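You operate a simulated robot arm through the tools that you are given. There is no shell and no other tool. Be economical: measure what you need, move in short steps, check, and stop when the job is done.

Carry out the task below with a simulated robot arm. There is one attempt and no reset: what you move stays moved.

JOB
Put one of the cream felt pads from the top of the grey table on top of the yellow block.

The check looks at the end state, three seconds after you hand in, the way a careful person would. Anything else that was tipped, shoved, dropped, spilled or broken makes it a failure.

ROBOT AND FRAMES
A 6-joint arm with a two-finger parallel gripper, fixed in place. Base frame: the origin is at the foot of the arm, x ahead of it, y to its left, z up; the work surface is at about z = 80. Readings come in cm, rad, newtons and seconds.
With the tool pointing down near the work surface it reaches from about 26 to 68 cm from the base axis. Its first joint turns from -1.152 to 1.152 rad. Payload 2.9 kg.
The tool frame sits at the grasp point between the pads (the TCP): z along the fingers, y along the line on which they close. The tips reach 3 cm beyond it. The gripper opens to 11 cm. The fingers are 2 cm wide and 1 cm thick; the gripper's body (4.8 by 11.2 cm) begins 5.5 cm behind the TCP.
Orientation is that of the tool frame in the base frame, as [roll, pitch, yaw] about the fixed x, y, z axes, in that order (R = Rz(yaw) Ry(pitch) Rx(roll)). With the fingers straight down and closing along the base's y, the tool's x points along the base's -x, its y along +y and its z along -z.

CONTROLS
- The arm moves only by the tool step_arm. Its argument "motion" is a list of rows, each a list of 3 entries, a list of its own where there are three numbers: the closure, from 0 (fully open) to 1 (shut), then the shift along the tool's x, y, z in units of 50 mm (1.0 is 50 mm), then the turn about the tool's z in units of 6 degrees (1.0 is 6 degrees). In form: [[hand, [tx, ty, tz], spin], ...]. A call has 1 to 12 rows; each row shifts and turns the commanded pose from where the row before left it, along the tool's axes as they then stand. A call with a number of a shift or a turn outside -1 to 1 is refused whole. Rows are played at 5 a second. More than 5 cm and 0.15 rad between two rows, or a gripper value outside its range, and nothing of the call is played. Where a pose cannot be reached the arm comes as near as it can. A force on the tool above 40 N (or 10 N above the force at the start of the call, whichever is more), or a blocked arm, ends the call early, and 0.2 s more pass. The fingers move at their own pace (about 10.8 cm/s each) and stop on an object; they squeeze with about 35 N. The grip force told is the motor's: it shows also when the fingers shut on nothing. Time passes only in rows, and 0.2 s behind the last, so rows that do not move let the fingers close. It gives the time, the measured TCP pose, the force on the tool (base axes), the opening and the grip force at its end, in the units of the frame above (readings bear some noise), and new pictures: "pictures" is both (left out), scene, wrist or none.
- Cameras (640 x 400 px; columns grow to the right, rows downward): "scene" is fixed at [9.45, 44.89, 139.82]; the picture's right is [-0.63, -0.78, 0.00], its down [-0.48, 0.39, -0.79] and it looks along [0.61, -0.50, -0.62] (base axes); focal length 369 px, centre (320, 200). "wrist" rides on the gripper at [7.2, 1.7, -10.3] in the tool frame; the picture's right is [-0.23, 0.97, 0.00], its down [-0.76, -0.18, -0.62] and it looks along [-0.61, -0.14, 0.78] (tool axes); focal length 222 px, centre (320, 200). There is no depth. A picture from a camera that has moved, and an enlarged one, comes with that camera's place and axes in the base frame and with its lens. The place of the scene camera against the robot may be out by one fixed shift of up to 2.5 cm in any direction.
- zoom(camera, box): a new picture of the part [left, top, right, bottom] of that camera's present view, enlarged. No time passes.
- finish_job(): hands the job in; it is judged then, once.

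Go step by step. Nothing tells you positions but the pictures and the camera data: compare them with the known pose of the tool, close in by small moves and look again before you grip or let go. The budget is 90 turns and 170 pictures, counting those below and the enlarged ones. Unless the task says otherwise, let go and move clear before handing in, and close with one line.

The tools are called after "Emit:" by a JSON object that holds its "fn" and its "kwargs". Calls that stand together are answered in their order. step_arm: Moves the arm, as the interface text tells. Its arguments: {"type":"object","properties":{"motion":{"type":"array"},"pictures":{"type":"string","enum":["both","scene","wrist","none"]}},"required":["motion"]} The other tools are called the same way: zoom (camera, box) takes an enlarged picture of a part of a camera's view; finish_job () hands the job in.

At the start:

```text
time_s: 0.0
position: [49.12, -15.12, 108.57]
tcp_rot: [-3.14, -0.001, -3.141]
ft_force: [0.0, 0.9, -0.8]
grip_width: 10.98
finger_force: 0.1
```

scene: 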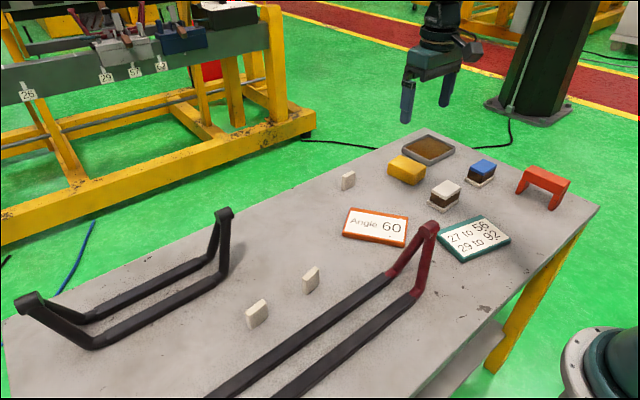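
wrist: 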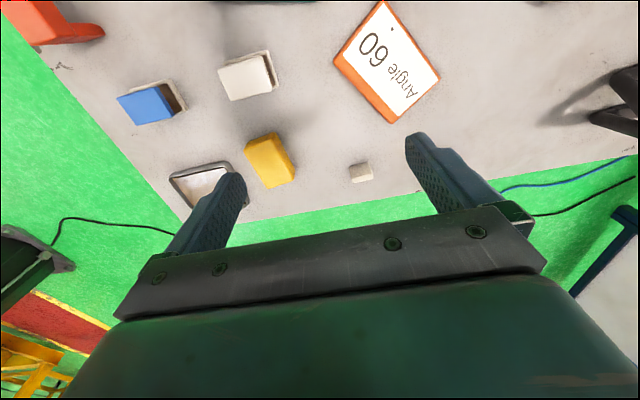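

The three small cream pieces on the table look like the felt pads, and the yellow block is at about (60, -28). I'll zoom in to check.

Emit:
{"fn": "zoom", "kwargs": {"camera": "scene", "box": [220, 240, 380, 340]}}

Emit:
{"fn": "zoom", "kwargs": {"camera": "scene", "box": [320, 120, 520, 245]}}

```text
4.00 times, centred on (300, 290) of scene
camera zoom: at [9.45, 44.89, 139.82], right [-0.63, -0.78, 0.0], down [-0.48, 0.39, -0.79], along [0.61, -0.5, -0.62], focal length 1475 px, centre (400, -160)
```

zoom: 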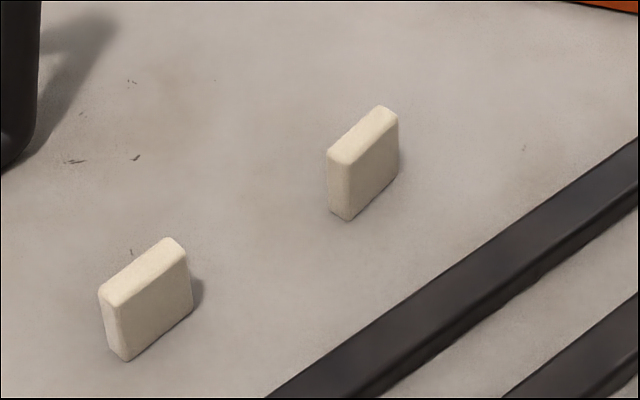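

```text
3.20 times, centred on (420, 182) of scene
camera zoom: at [9.45, 44.89, 139.82], right [-0.63, -0.78, 0.0], down [-0.48, 0.39, -0.79], along [0.61, -0.5, -0.62], focal length 1180 px, centre (0, 256)
```

zoom: 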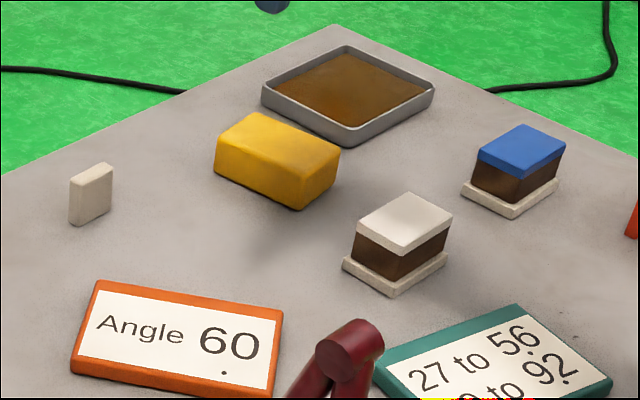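

The target pad is at about (47.3, 16), standing on edge with its thin side roughly along base x. I'll move above it and start turning the gripper.

Emit:
{"fn": "step_arm", "kwargs": {"motion": [[0.3, [0.05, 0.88, 0.1], 0], [0.4, [0.05, 0.88, 0.1], 0], [0.5, [0.05, 0.88, 0.1], 0], [0.5, [0.05, 0.88, 0.1], 0], [0.5, [0.05, 0.88, 0.1], 0], [0.5, [0.05, 0.88, 0.1], 0], [0.5, [0.05, 0.88, 0.1], 0], [0.5, [0, 0, 0], 1], [0.5, [0, 0, 0], 1], [0.5, [0, 0, 0], 1], [0.5, [0, 0, 0], 1], [0.5, [0, 0, 0], 1]], "pictures": "none"}}

Emit:
{"fn": "step_arm", "kwargs": {"motion": [[0.5, [0, 0, 0], 1], [0.5, [0, 0, 0], 1], [0.5, [0, 0, 0], 1], [0.5, [0, 0, 0], 1], [0.5, [0, 0, 0], 1], [0.5, [0, 0, 0], 1], [0.5, [0, 0, 0], 1], [0.5, [0, 0, 0], 1], [0.5, [0, 0, 0], 0]]}}

```text
time_s: 2.6
position: [47.35, 15.54, 105.03]
tcp_rot: [3.141, 0.0, 2.616]
ft_force: [-0.7, -0.4, 0.3]
grip_width: 5.5
finger_force: 0.0
```

```text
time_s: 4.6
position: [47.33, 15.55, 104.97]
tcp_rot: [3.141, 0.0, 1.78]
ft_force: [-0.7, -0.6, 0.0]
grip_width: 5.49
finger_force: 0.1
camera wrist: at [47.4, 22.99, 115.41], right [1.0, -0.02, 0.0], down [-0.02, -0.78, 0.62], along [-0.01, -0.62, -0.78], focal length 222 px, centre (320, 200)
```

scene: 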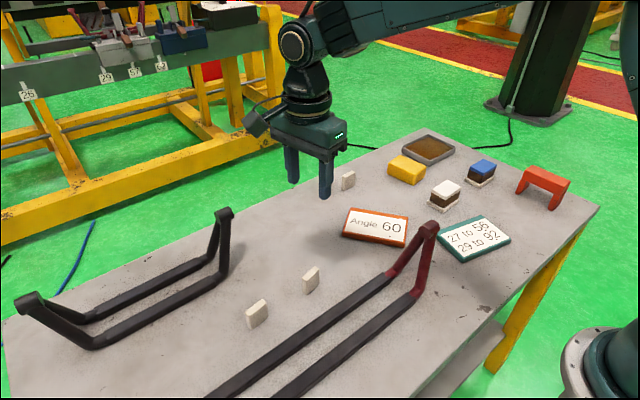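
wrist: 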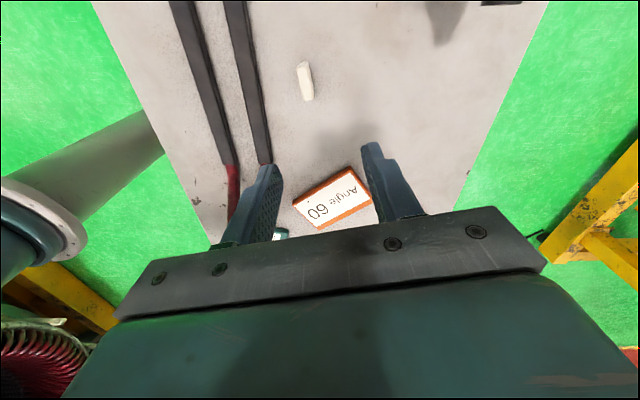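

The wrist view shows the pad near (45.3, 17). I'll zoom in to refine that.

Emit:
{"fn": "zoom", "kwargs": {"camera": "wrist", "box": [264, 47, 344, 117]}}

```text
5.71 times, centred on (304, 82) of wrist
camera zoom: at [47.4, 22.99, 115.41], right [1.0, -0.02, 0.0], down [-0.02, -0.78, 0.62], along [-0.01, -0.62, -0.78], focal length 1269 px, centre (411, 874)
```

zoom: 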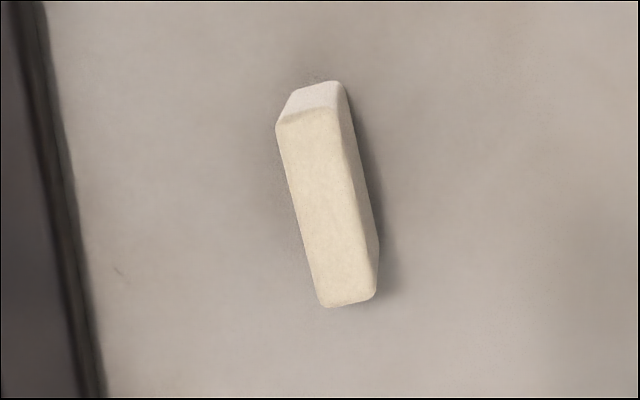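

The pad's top centre is at (45.5, 17.0), rotated about 10°. I'll align, go down to z≈88 and look again.

Emit:
{"fn": "step_arm", "kwargs": {"motion": [[0.5, [0.348, -0.305, 0], 0.35], [0.5, [0, 0, 0.7], 0], [0.5, [0, 0, 0.7], 0], [0.5, [0, 0, 0.7], 0], [0.5, [0, 0, 0.7], 0], [0.5, [0, 0, 0.5], 0], [0.5, [0, 0, 0], 0]]}}

```text
time_s: 6.2
position: [45.45, 16.93, 88.57]
tcp_rot: [-3.14, 0.001, 1.743]
ft_force: [0.6, 0.5, -0.5]
grip_width: 5.51
finger_force: 0.0
camera wrist: at [45.81, 24.28, 98.95], right [1.0, -0.06, 0.0], down [-0.04, -0.78, 0.62], along [-0.03, -0.62, -0.78], focal length 222 px, centre (320, 200)
```

scene: 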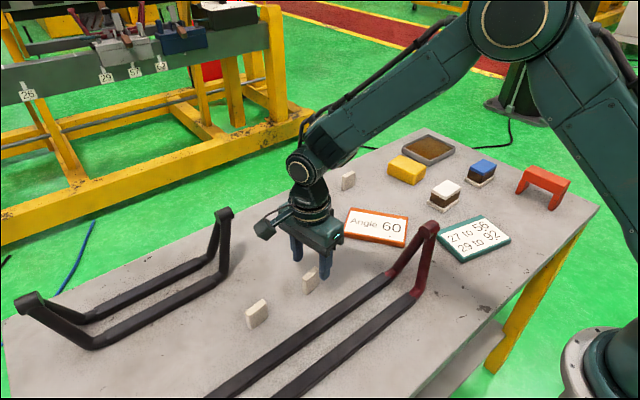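
wrist: 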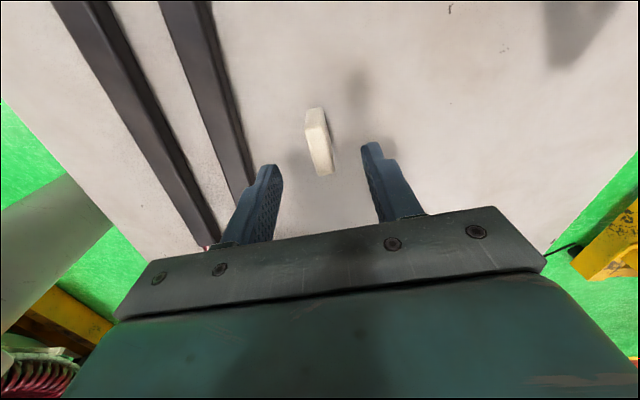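

Alignment looks close. I'll zoom in to check the heights and the offset.

Emit:
{"fn": "zoom", "kwargs": {"camera": "wrist", "box": [240, 95, 400, 195]}}

```text
4.00 times, centred on (320, 145) of wrist
camera zoom: at [45.81, 24.28, 98.95], right [1.0, -0.06, 0.0], down [-0.04, -0.78, 0.62], along [-0.03, -0.62, -0.78], focal length 888 px, centre (320, 420)
```

zoom: 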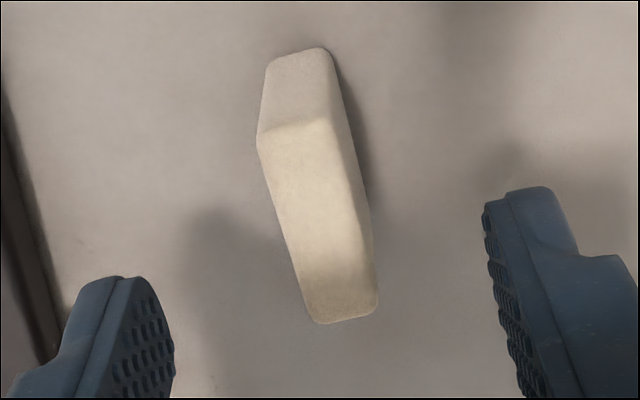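

The fingers are centred on the pad (top z≈84). I'll descend to z≈84.2 and close.

Emit:
{"fn": "step_arm", "kwargs": {"motion": [[0.5, [0, 0, 0.45], 0], [0.5, [0, 0, 0.42], 0], [0.5, [0, 0, 0], 0], [0.7, [0, 0, 0], 0], [1, [0, 0, 0], 0], [1, [0, 0, 0], 0], [1, [0, 0, 0], 0]]}}

```text
time_s: 7.8
position: [45.55, 16.84, 84.13]
tcp_rot: [-3.141, -0.001, 1.744]
ft_force: [-0.3, 1.3, 0.2]
grip_width: 1.28
finger_force: 35.1
camera wrist: at [45.86, 24.3, 94.56], right [1.0, -0.06, 0.0], down [-0.04, -0.78, 0.62], along [-0.04, -0.62, -0.78], focal length 222 px, centre (320, 200)
```

scene: 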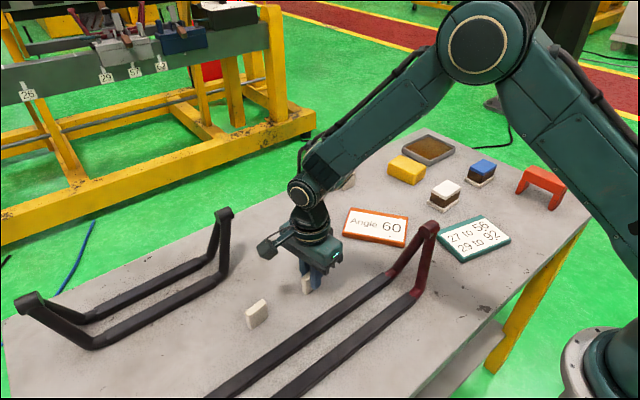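
wrist: 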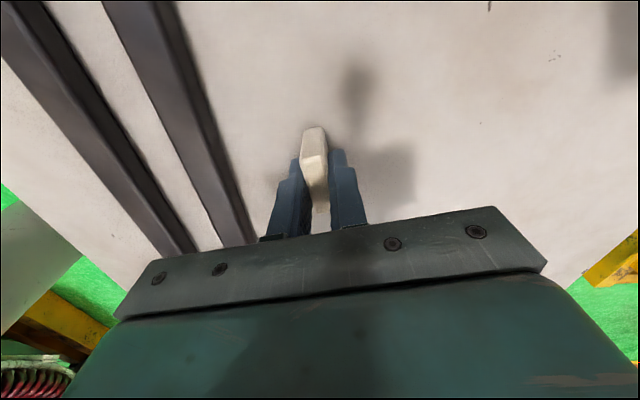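

The pad is gripped (1.28 cm). The scene camera seems out by about (+1.8, -0.9), so the block should be near (59.2, -27.5). I'll lift and carry the pad there, high up.

Emit:
{"fn": "step_arm", "kwargs": {"motion": [[1, [0, 0, -0.4], 0], [1, [0, 0, -0.7], 0], [1, [0, 0, -0.9], 0], [1, [0, 0, -0.8], 0], [1, [-0.5, 0.094, 0], 0], [1, [-0.768, 0.094, 0], 0], [1, [-0.768, 0.094, 0], 0], [1, [-0.768, 0.094, 0], 0], [1, [-0.768, 0.094, 0], 0], [1, [-0.768, 0.094, 0], 0]], "pictures": "scene"}}

Emit:
{"fn": "step_arm", "kwargs": {"motion": [[1, [-0.768, 0.094, 0], 0], [1, [-0.768, 0.094, 0], 0], [1, [-0.768, 0.094, 0], 0], [1, [-0.768, 0.094, 0], 0], [1, [-0.768, 0.094, 0], 0], [1, [-0.768, 0.094, 0], 0], [1, [-0.268, 0, 0], 0], [1, [0, 0, 0], 0]]}}

```text
time_s: 10.0
position: [52.02, -4.02, 98.21]
tcp_rot: [-3.14, 0.0, 1.744]
ft_force: [-0.6, -0.1, -0.2]
grip_width: 1.24
finger_force: 35.4
```

scene: 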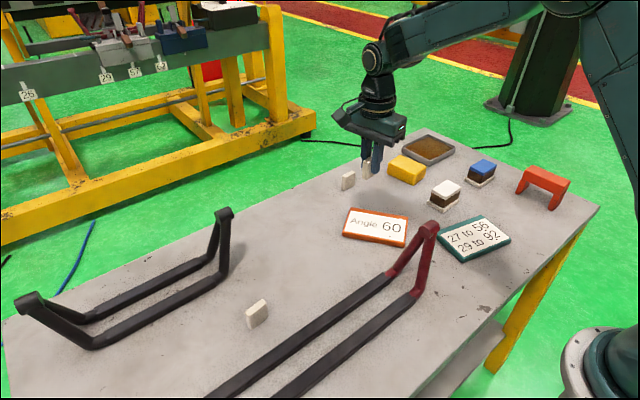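

```text
time_s: 11.8
position: [58.99, -27.36, 98.14]
tcp_rot: [3.141, 0.001, 1.744]
ft_force: [0.4, 0.4, -0.8]
grip_width: 1.25
finger_force: 35.1
camera wrist: at [59.32, -20.12, 108.49], right [1.0, -0.06, 0.0], down [-0.04, -0.78, 0.62], along [-0.04, -0.62, -0.78], focal length 222 px, centre (320, 200)
```

scene: 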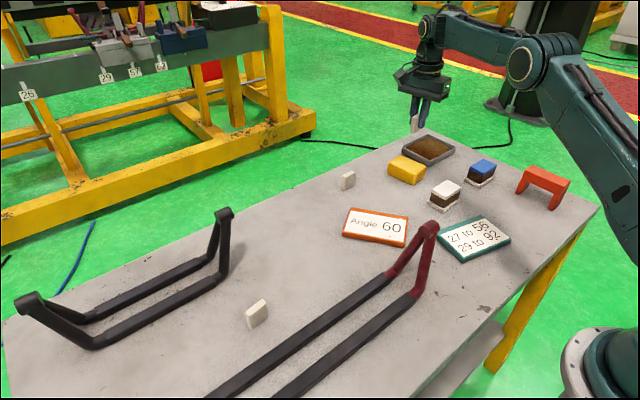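
wrist: 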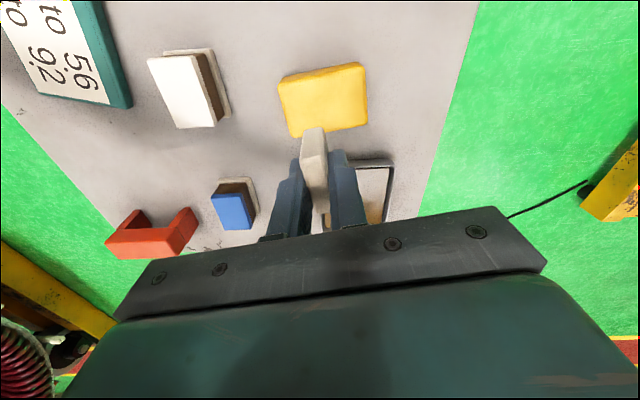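

Emit:
{"fn": "zoom", "kwargs": {"camera": "wrist", "box": [240, 50, 400, 150]}}

```text
4.00 times, centred on (320, 100) of wrist
camera zoom: at [59.32, -20.12, 108.49], right [1.0, -0.06, 0.0], down [-0.04, -0.78, 0.62], along [-0.04, -0.62, -0.78], focal length 888 px, centre (320, 600)
```

zoom: 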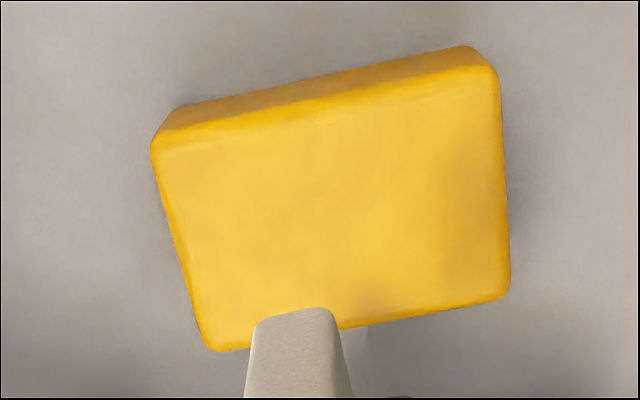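

The block's top is centred at about (59.3, -26.9), and its long side is nearly aligned with the gripper's closing axis. I'll correct the position and descend to z≈90.5.

Emit:
{"fn": "step_arm", "kwargs": {"motion": [[1, [0.068, 0.073, 0], 0], [1, [0, 0, 0.5], 0], [1, [0, 0, 0.5], 0], [1, [0, 0, 0.5], 0], [1, [0, 0, 0], 0]]}}

Emit:
{"fn": "zoom", "kwargs": {"camera": "wrist", "box": [240, 75, 400, 175]}}

Emit:
{"fn": "zoom", "kwargs": {"camera": "scene", "box": [360, 110, 460, 200]}}

```text
time_s: 13.0
position: [59.23, -27.05, 90.59]
tcp_rot: [-3.139, 0.0, 1.743]
ft_force: [0.0, -0.2, -0.4]
grip_width: 1.23
finger_force: 35.2
camera wrist: at [59.56, -19.59, 101.04], right [1.0, -0.06, 0.0], down [-0.04, -0.78, 0.62], along [-0.03, -0.62, -0.78], focal length 222 px, centre (320, 200)
```

scene: 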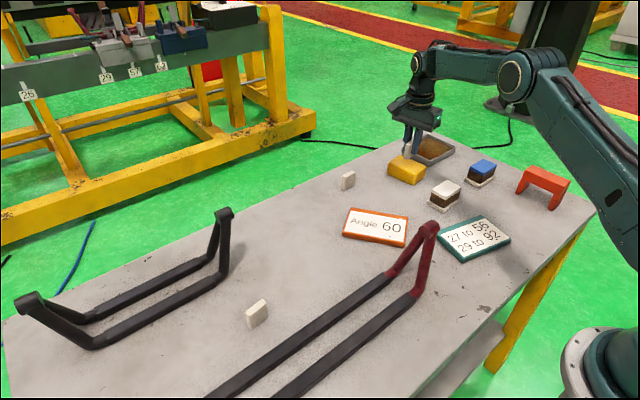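
wrist: 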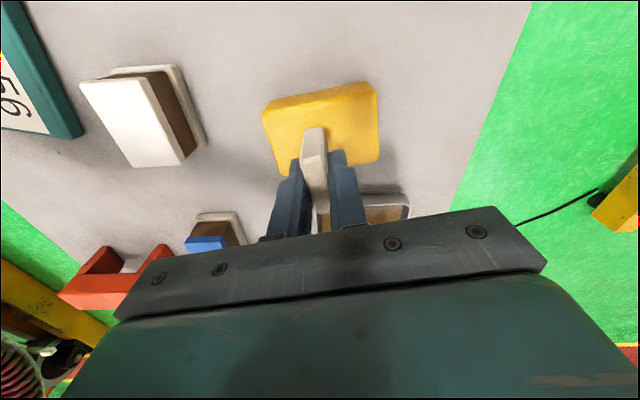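

```text
4.00 times, centred on (320, 125) of wrist
camera zoom: at [59.56, -19.59, 101.04], right [1.0, -0.06, 0.0], down [-0.04, -0.78, 0.62], along [-0.03, -0.62, -0.78], focal length 888 px, centre (320, 500)
```

zoom: 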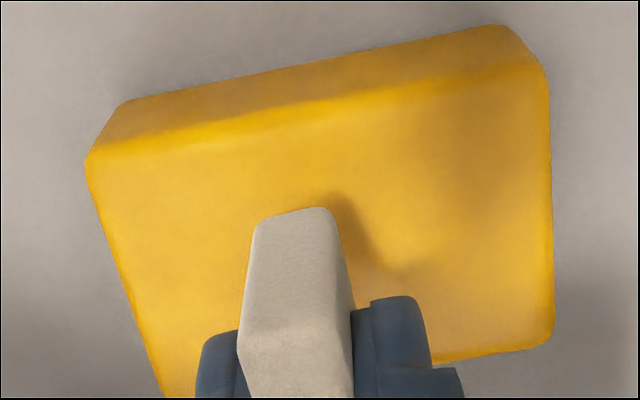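

```text
4.44 times, centred on (410, 155) of scene
camera zoom: at [9.45, 44.89, 139.82], right [-0.63, -0.78, 0.0], down [-0.48, 0.39, -0.79], along [0.61, -0.5, -0.62], focal length 1639 px, centre (-80, 400)
```

zoom: 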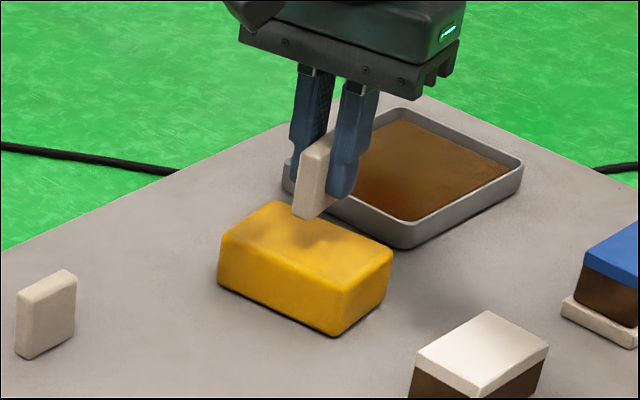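

The pad hangs centred, about 2.3 cm above the block top. I'll lower it gently.

Emit:
{"fn": "step_arm", "kwargs": {"motion": [[1, [0, 0, 0.15], 0], [1, [0, 0, 0.15], 0], [1, [0, 0, 0.1], 0], [1, [0, 0, 0.04], 0], [1, [0, 0, 0], 0]], "pictures": "none"}}

Emit:
{"fn": "zoom", "kwargs": {"camera": "scene", "box": [360, 110, 460, 200]}}

```text
time_s: 14.2
position: [59.31, -27.02, 88.52]
tcp_rot: [3.141, -0.001, 1.745]
ft_force: [0.4, 0.5, 0.4]
grip_width: 1.28
finger_force: 34.9
```

```text
4.44 times, centred on (410, 155) of scene
camera zoom: at [9.45, 44.89, 139.82], right [-0.63, -0.78, 0.0], down [-0.48, 0.39, -0.79], along [0.61, -0.5, -0.62], focal length 1639 px, centre (-80, 400)
```

zoom: 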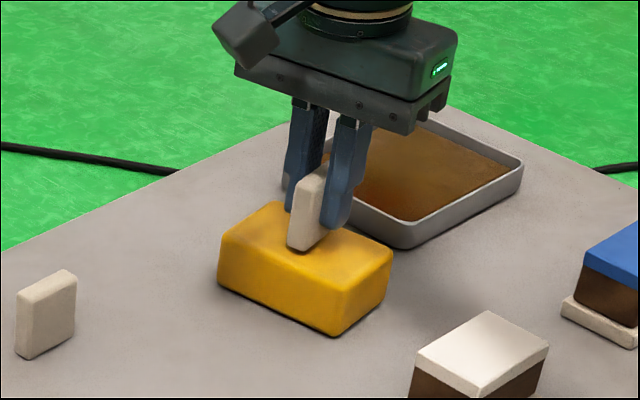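

The pad is almost touching. I'll creep down in 1 mm rows and watch the force.

Emit:
{"fn": "step_arm", "kwargs": {"motion": [[1, [0, 0, 0.02], 0], [1, [0, 0, 0.02], 0], [1, [0, 0, 0], 0]], "pictures": "none"}}

Emit:
{"fn": "zoom", "kwargs": {"camera": "scene", "box": [385, 130, 435, 180]}}

```text
time_s: 15.0
position: [59.26, -27.09, 88.38]
tcp_rot: [3.141, 0.0, 1.743]
ft_force: [0.3, -0.4, 0.7]
grip_width: 1.26
finger_force: 34.7
```

```text
8.00 times, centred on (410, 155) of scene
camera zoom: at [9.45, 44.89, 139.82], right [-0.63, -0.78, 0.0], down [-0.48, 0.39, -0.79], along [0.61, -0.5, -0.62], focal length 2950 px, centre (-400, 560)
```

zoom: 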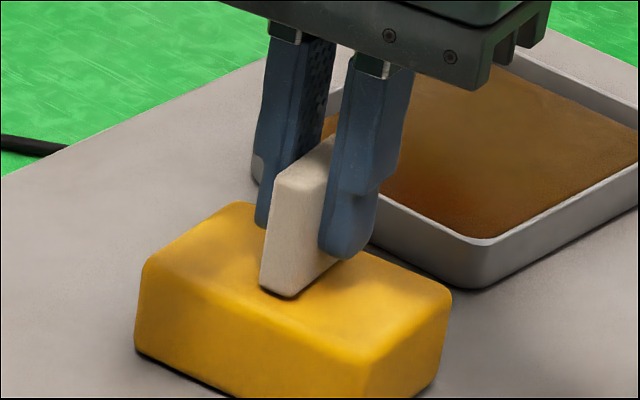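

Emit:
{"fn": "step_arm", "kwargs": {"motion": [[1, [0, 0, 0.02], 0], [1, [0, 0, 0.02], 0], [1, [0, 0, 0], 0]], "pictures": "none"}}

```text
time_s: 15.8
position: [59.32, -27.08, 88.23]
tcp_rot: [-3.141, 0.0, 1.742]
ft_force: [-1.8, 0.3, 4.7]
grip_width: 1.28
finger_force: 34.8
```

The force shows contact (about 5 N). I'll open the fingers slowly and look before retreating.

Emit:
{"fn": "step_arm", "kwargs": {"motion": [[0.86, [0, 0, 0], 0], [0.82, [0, 0, 0], 0], [0.75, [0, 0, 0], 0], [0.65, [0, 0, 0], 0], [0.65, [0, 0, 0], 0]], "pictures": "wrist"}}

Emit:
{"fn": "zoom", "kwargs": {"camera": "scene", "box": [385, 130, 435, 180]}}

```text
time_s: 17.0
position: [59.23, -26.96, 87.96]
tcp_rot: [-3.141, -0.001, 1.744]
ft_force: [0.2, 0.5, 0.5]
grip_width: 3.86
finger_force: 0.0
camera wrist: at [59.63, -19.64, 98.46], right [1.0, -0.06, 0.0], down [-0.04, -0.78, 0.62], along [-0.03, -0.62, -0.78], focal length 222 px, centre (320, 200)
```

wrist: 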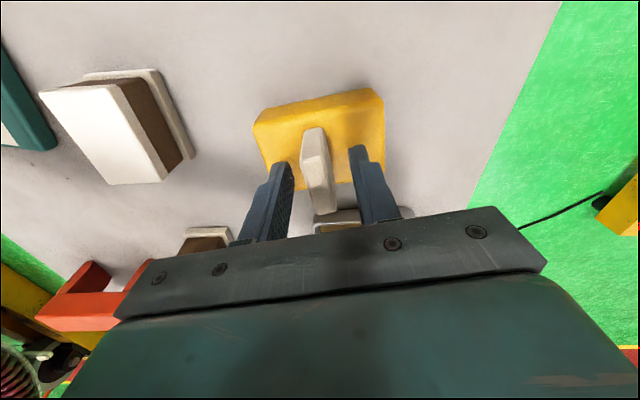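

```text
8.00 times, centred on (410, 155) of scene
camera zoom: at [9.45, 44.89, 139.82], right [-0.63, -0.78, 0.0], down [-0.48, 0.39, -0.79], along [0.61, -0.5, -0.62], focal length 2950 px, centre (-400, 560)
```

zoom: 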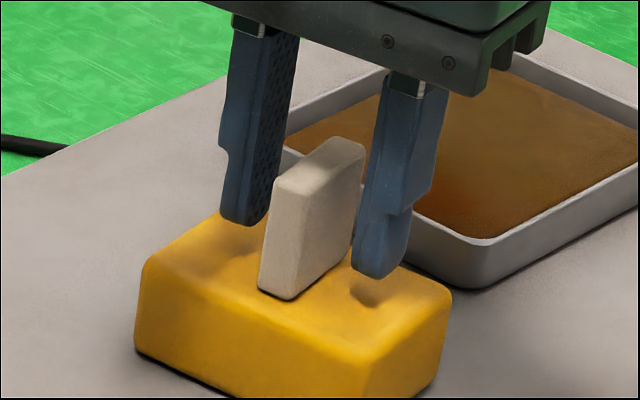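

The pad stands freely and centred on the block. I'll go straight up, clear of it.

Emit:
{"fn": "step_arm", "kwargs": {"motion": [[0.6, [0, 0, -0.4], 0], [0.6, [0, 0, -0.8], 0], [0.6, [0, 0, -0.9], 0], [0.6, [0, 0, -0.9], 0], [0.6, [0, 0, 0], 0]]}}

Emit:
{"fn": "zoom", "kwargs": {"camera": "scene", "box": [320, 120, 520, 245]}}

```text
time_s: 18.2
position: [59.22, -27.1, 103.15]
tcp_rot: [3.141, -0.001, 1.743]
ft_force: [0.0, -0.9, -0.2]
grip_width: 4.42
finger_force: 0.1
camera wrist: at [59.54, -19.67, 113.51], right [1.0, -0.06, 0.0], down [-0.04, -0.78, 0.62], along [-0.04, -0.62, -0.78], focal length 222 px, centre (320, 200)
```

scene: 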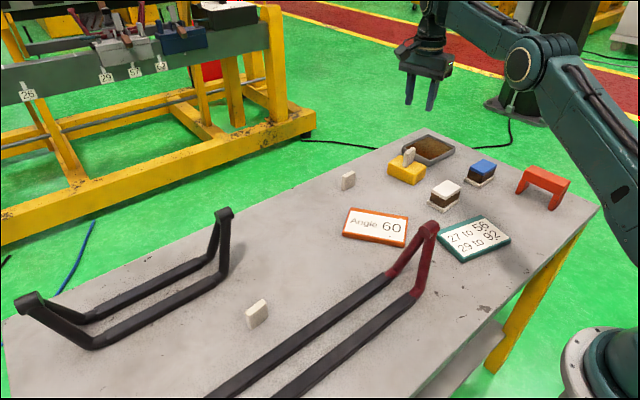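
wrist: 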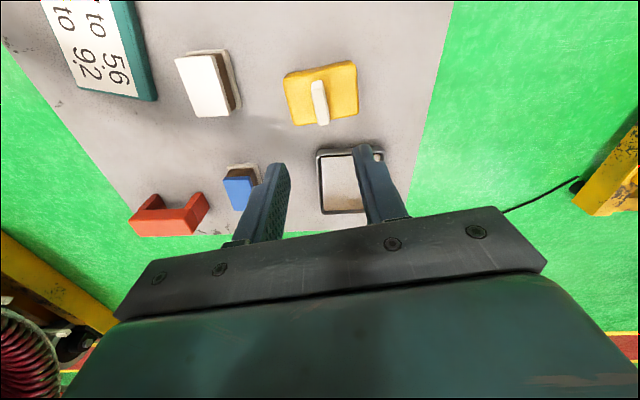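

```text
3.20 times, centred on (420, 182) of scene
camera zoom: at [9.45, 44.89, 139.82], right [-0.63, -0.78, 0.0], down [-0.48, 0.39, -0.79], along [0.61, -0.5, -0.62], focal length 1180 px, centre (0, 256)
```

zoom: 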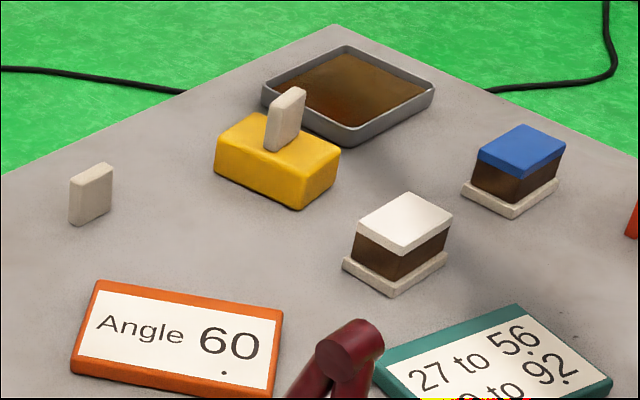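

The pad stands on the yellow block, nothing else has moved and the gripper is clear, so I'm handing in.

Emit:
{"fn": "finish_job", "kwargs": {}}

```text
The job is handed in.
```

I put one cream felt pad, standing on its edge, on top of the yellow block; the gripper is clear and nothing else was disturbed.
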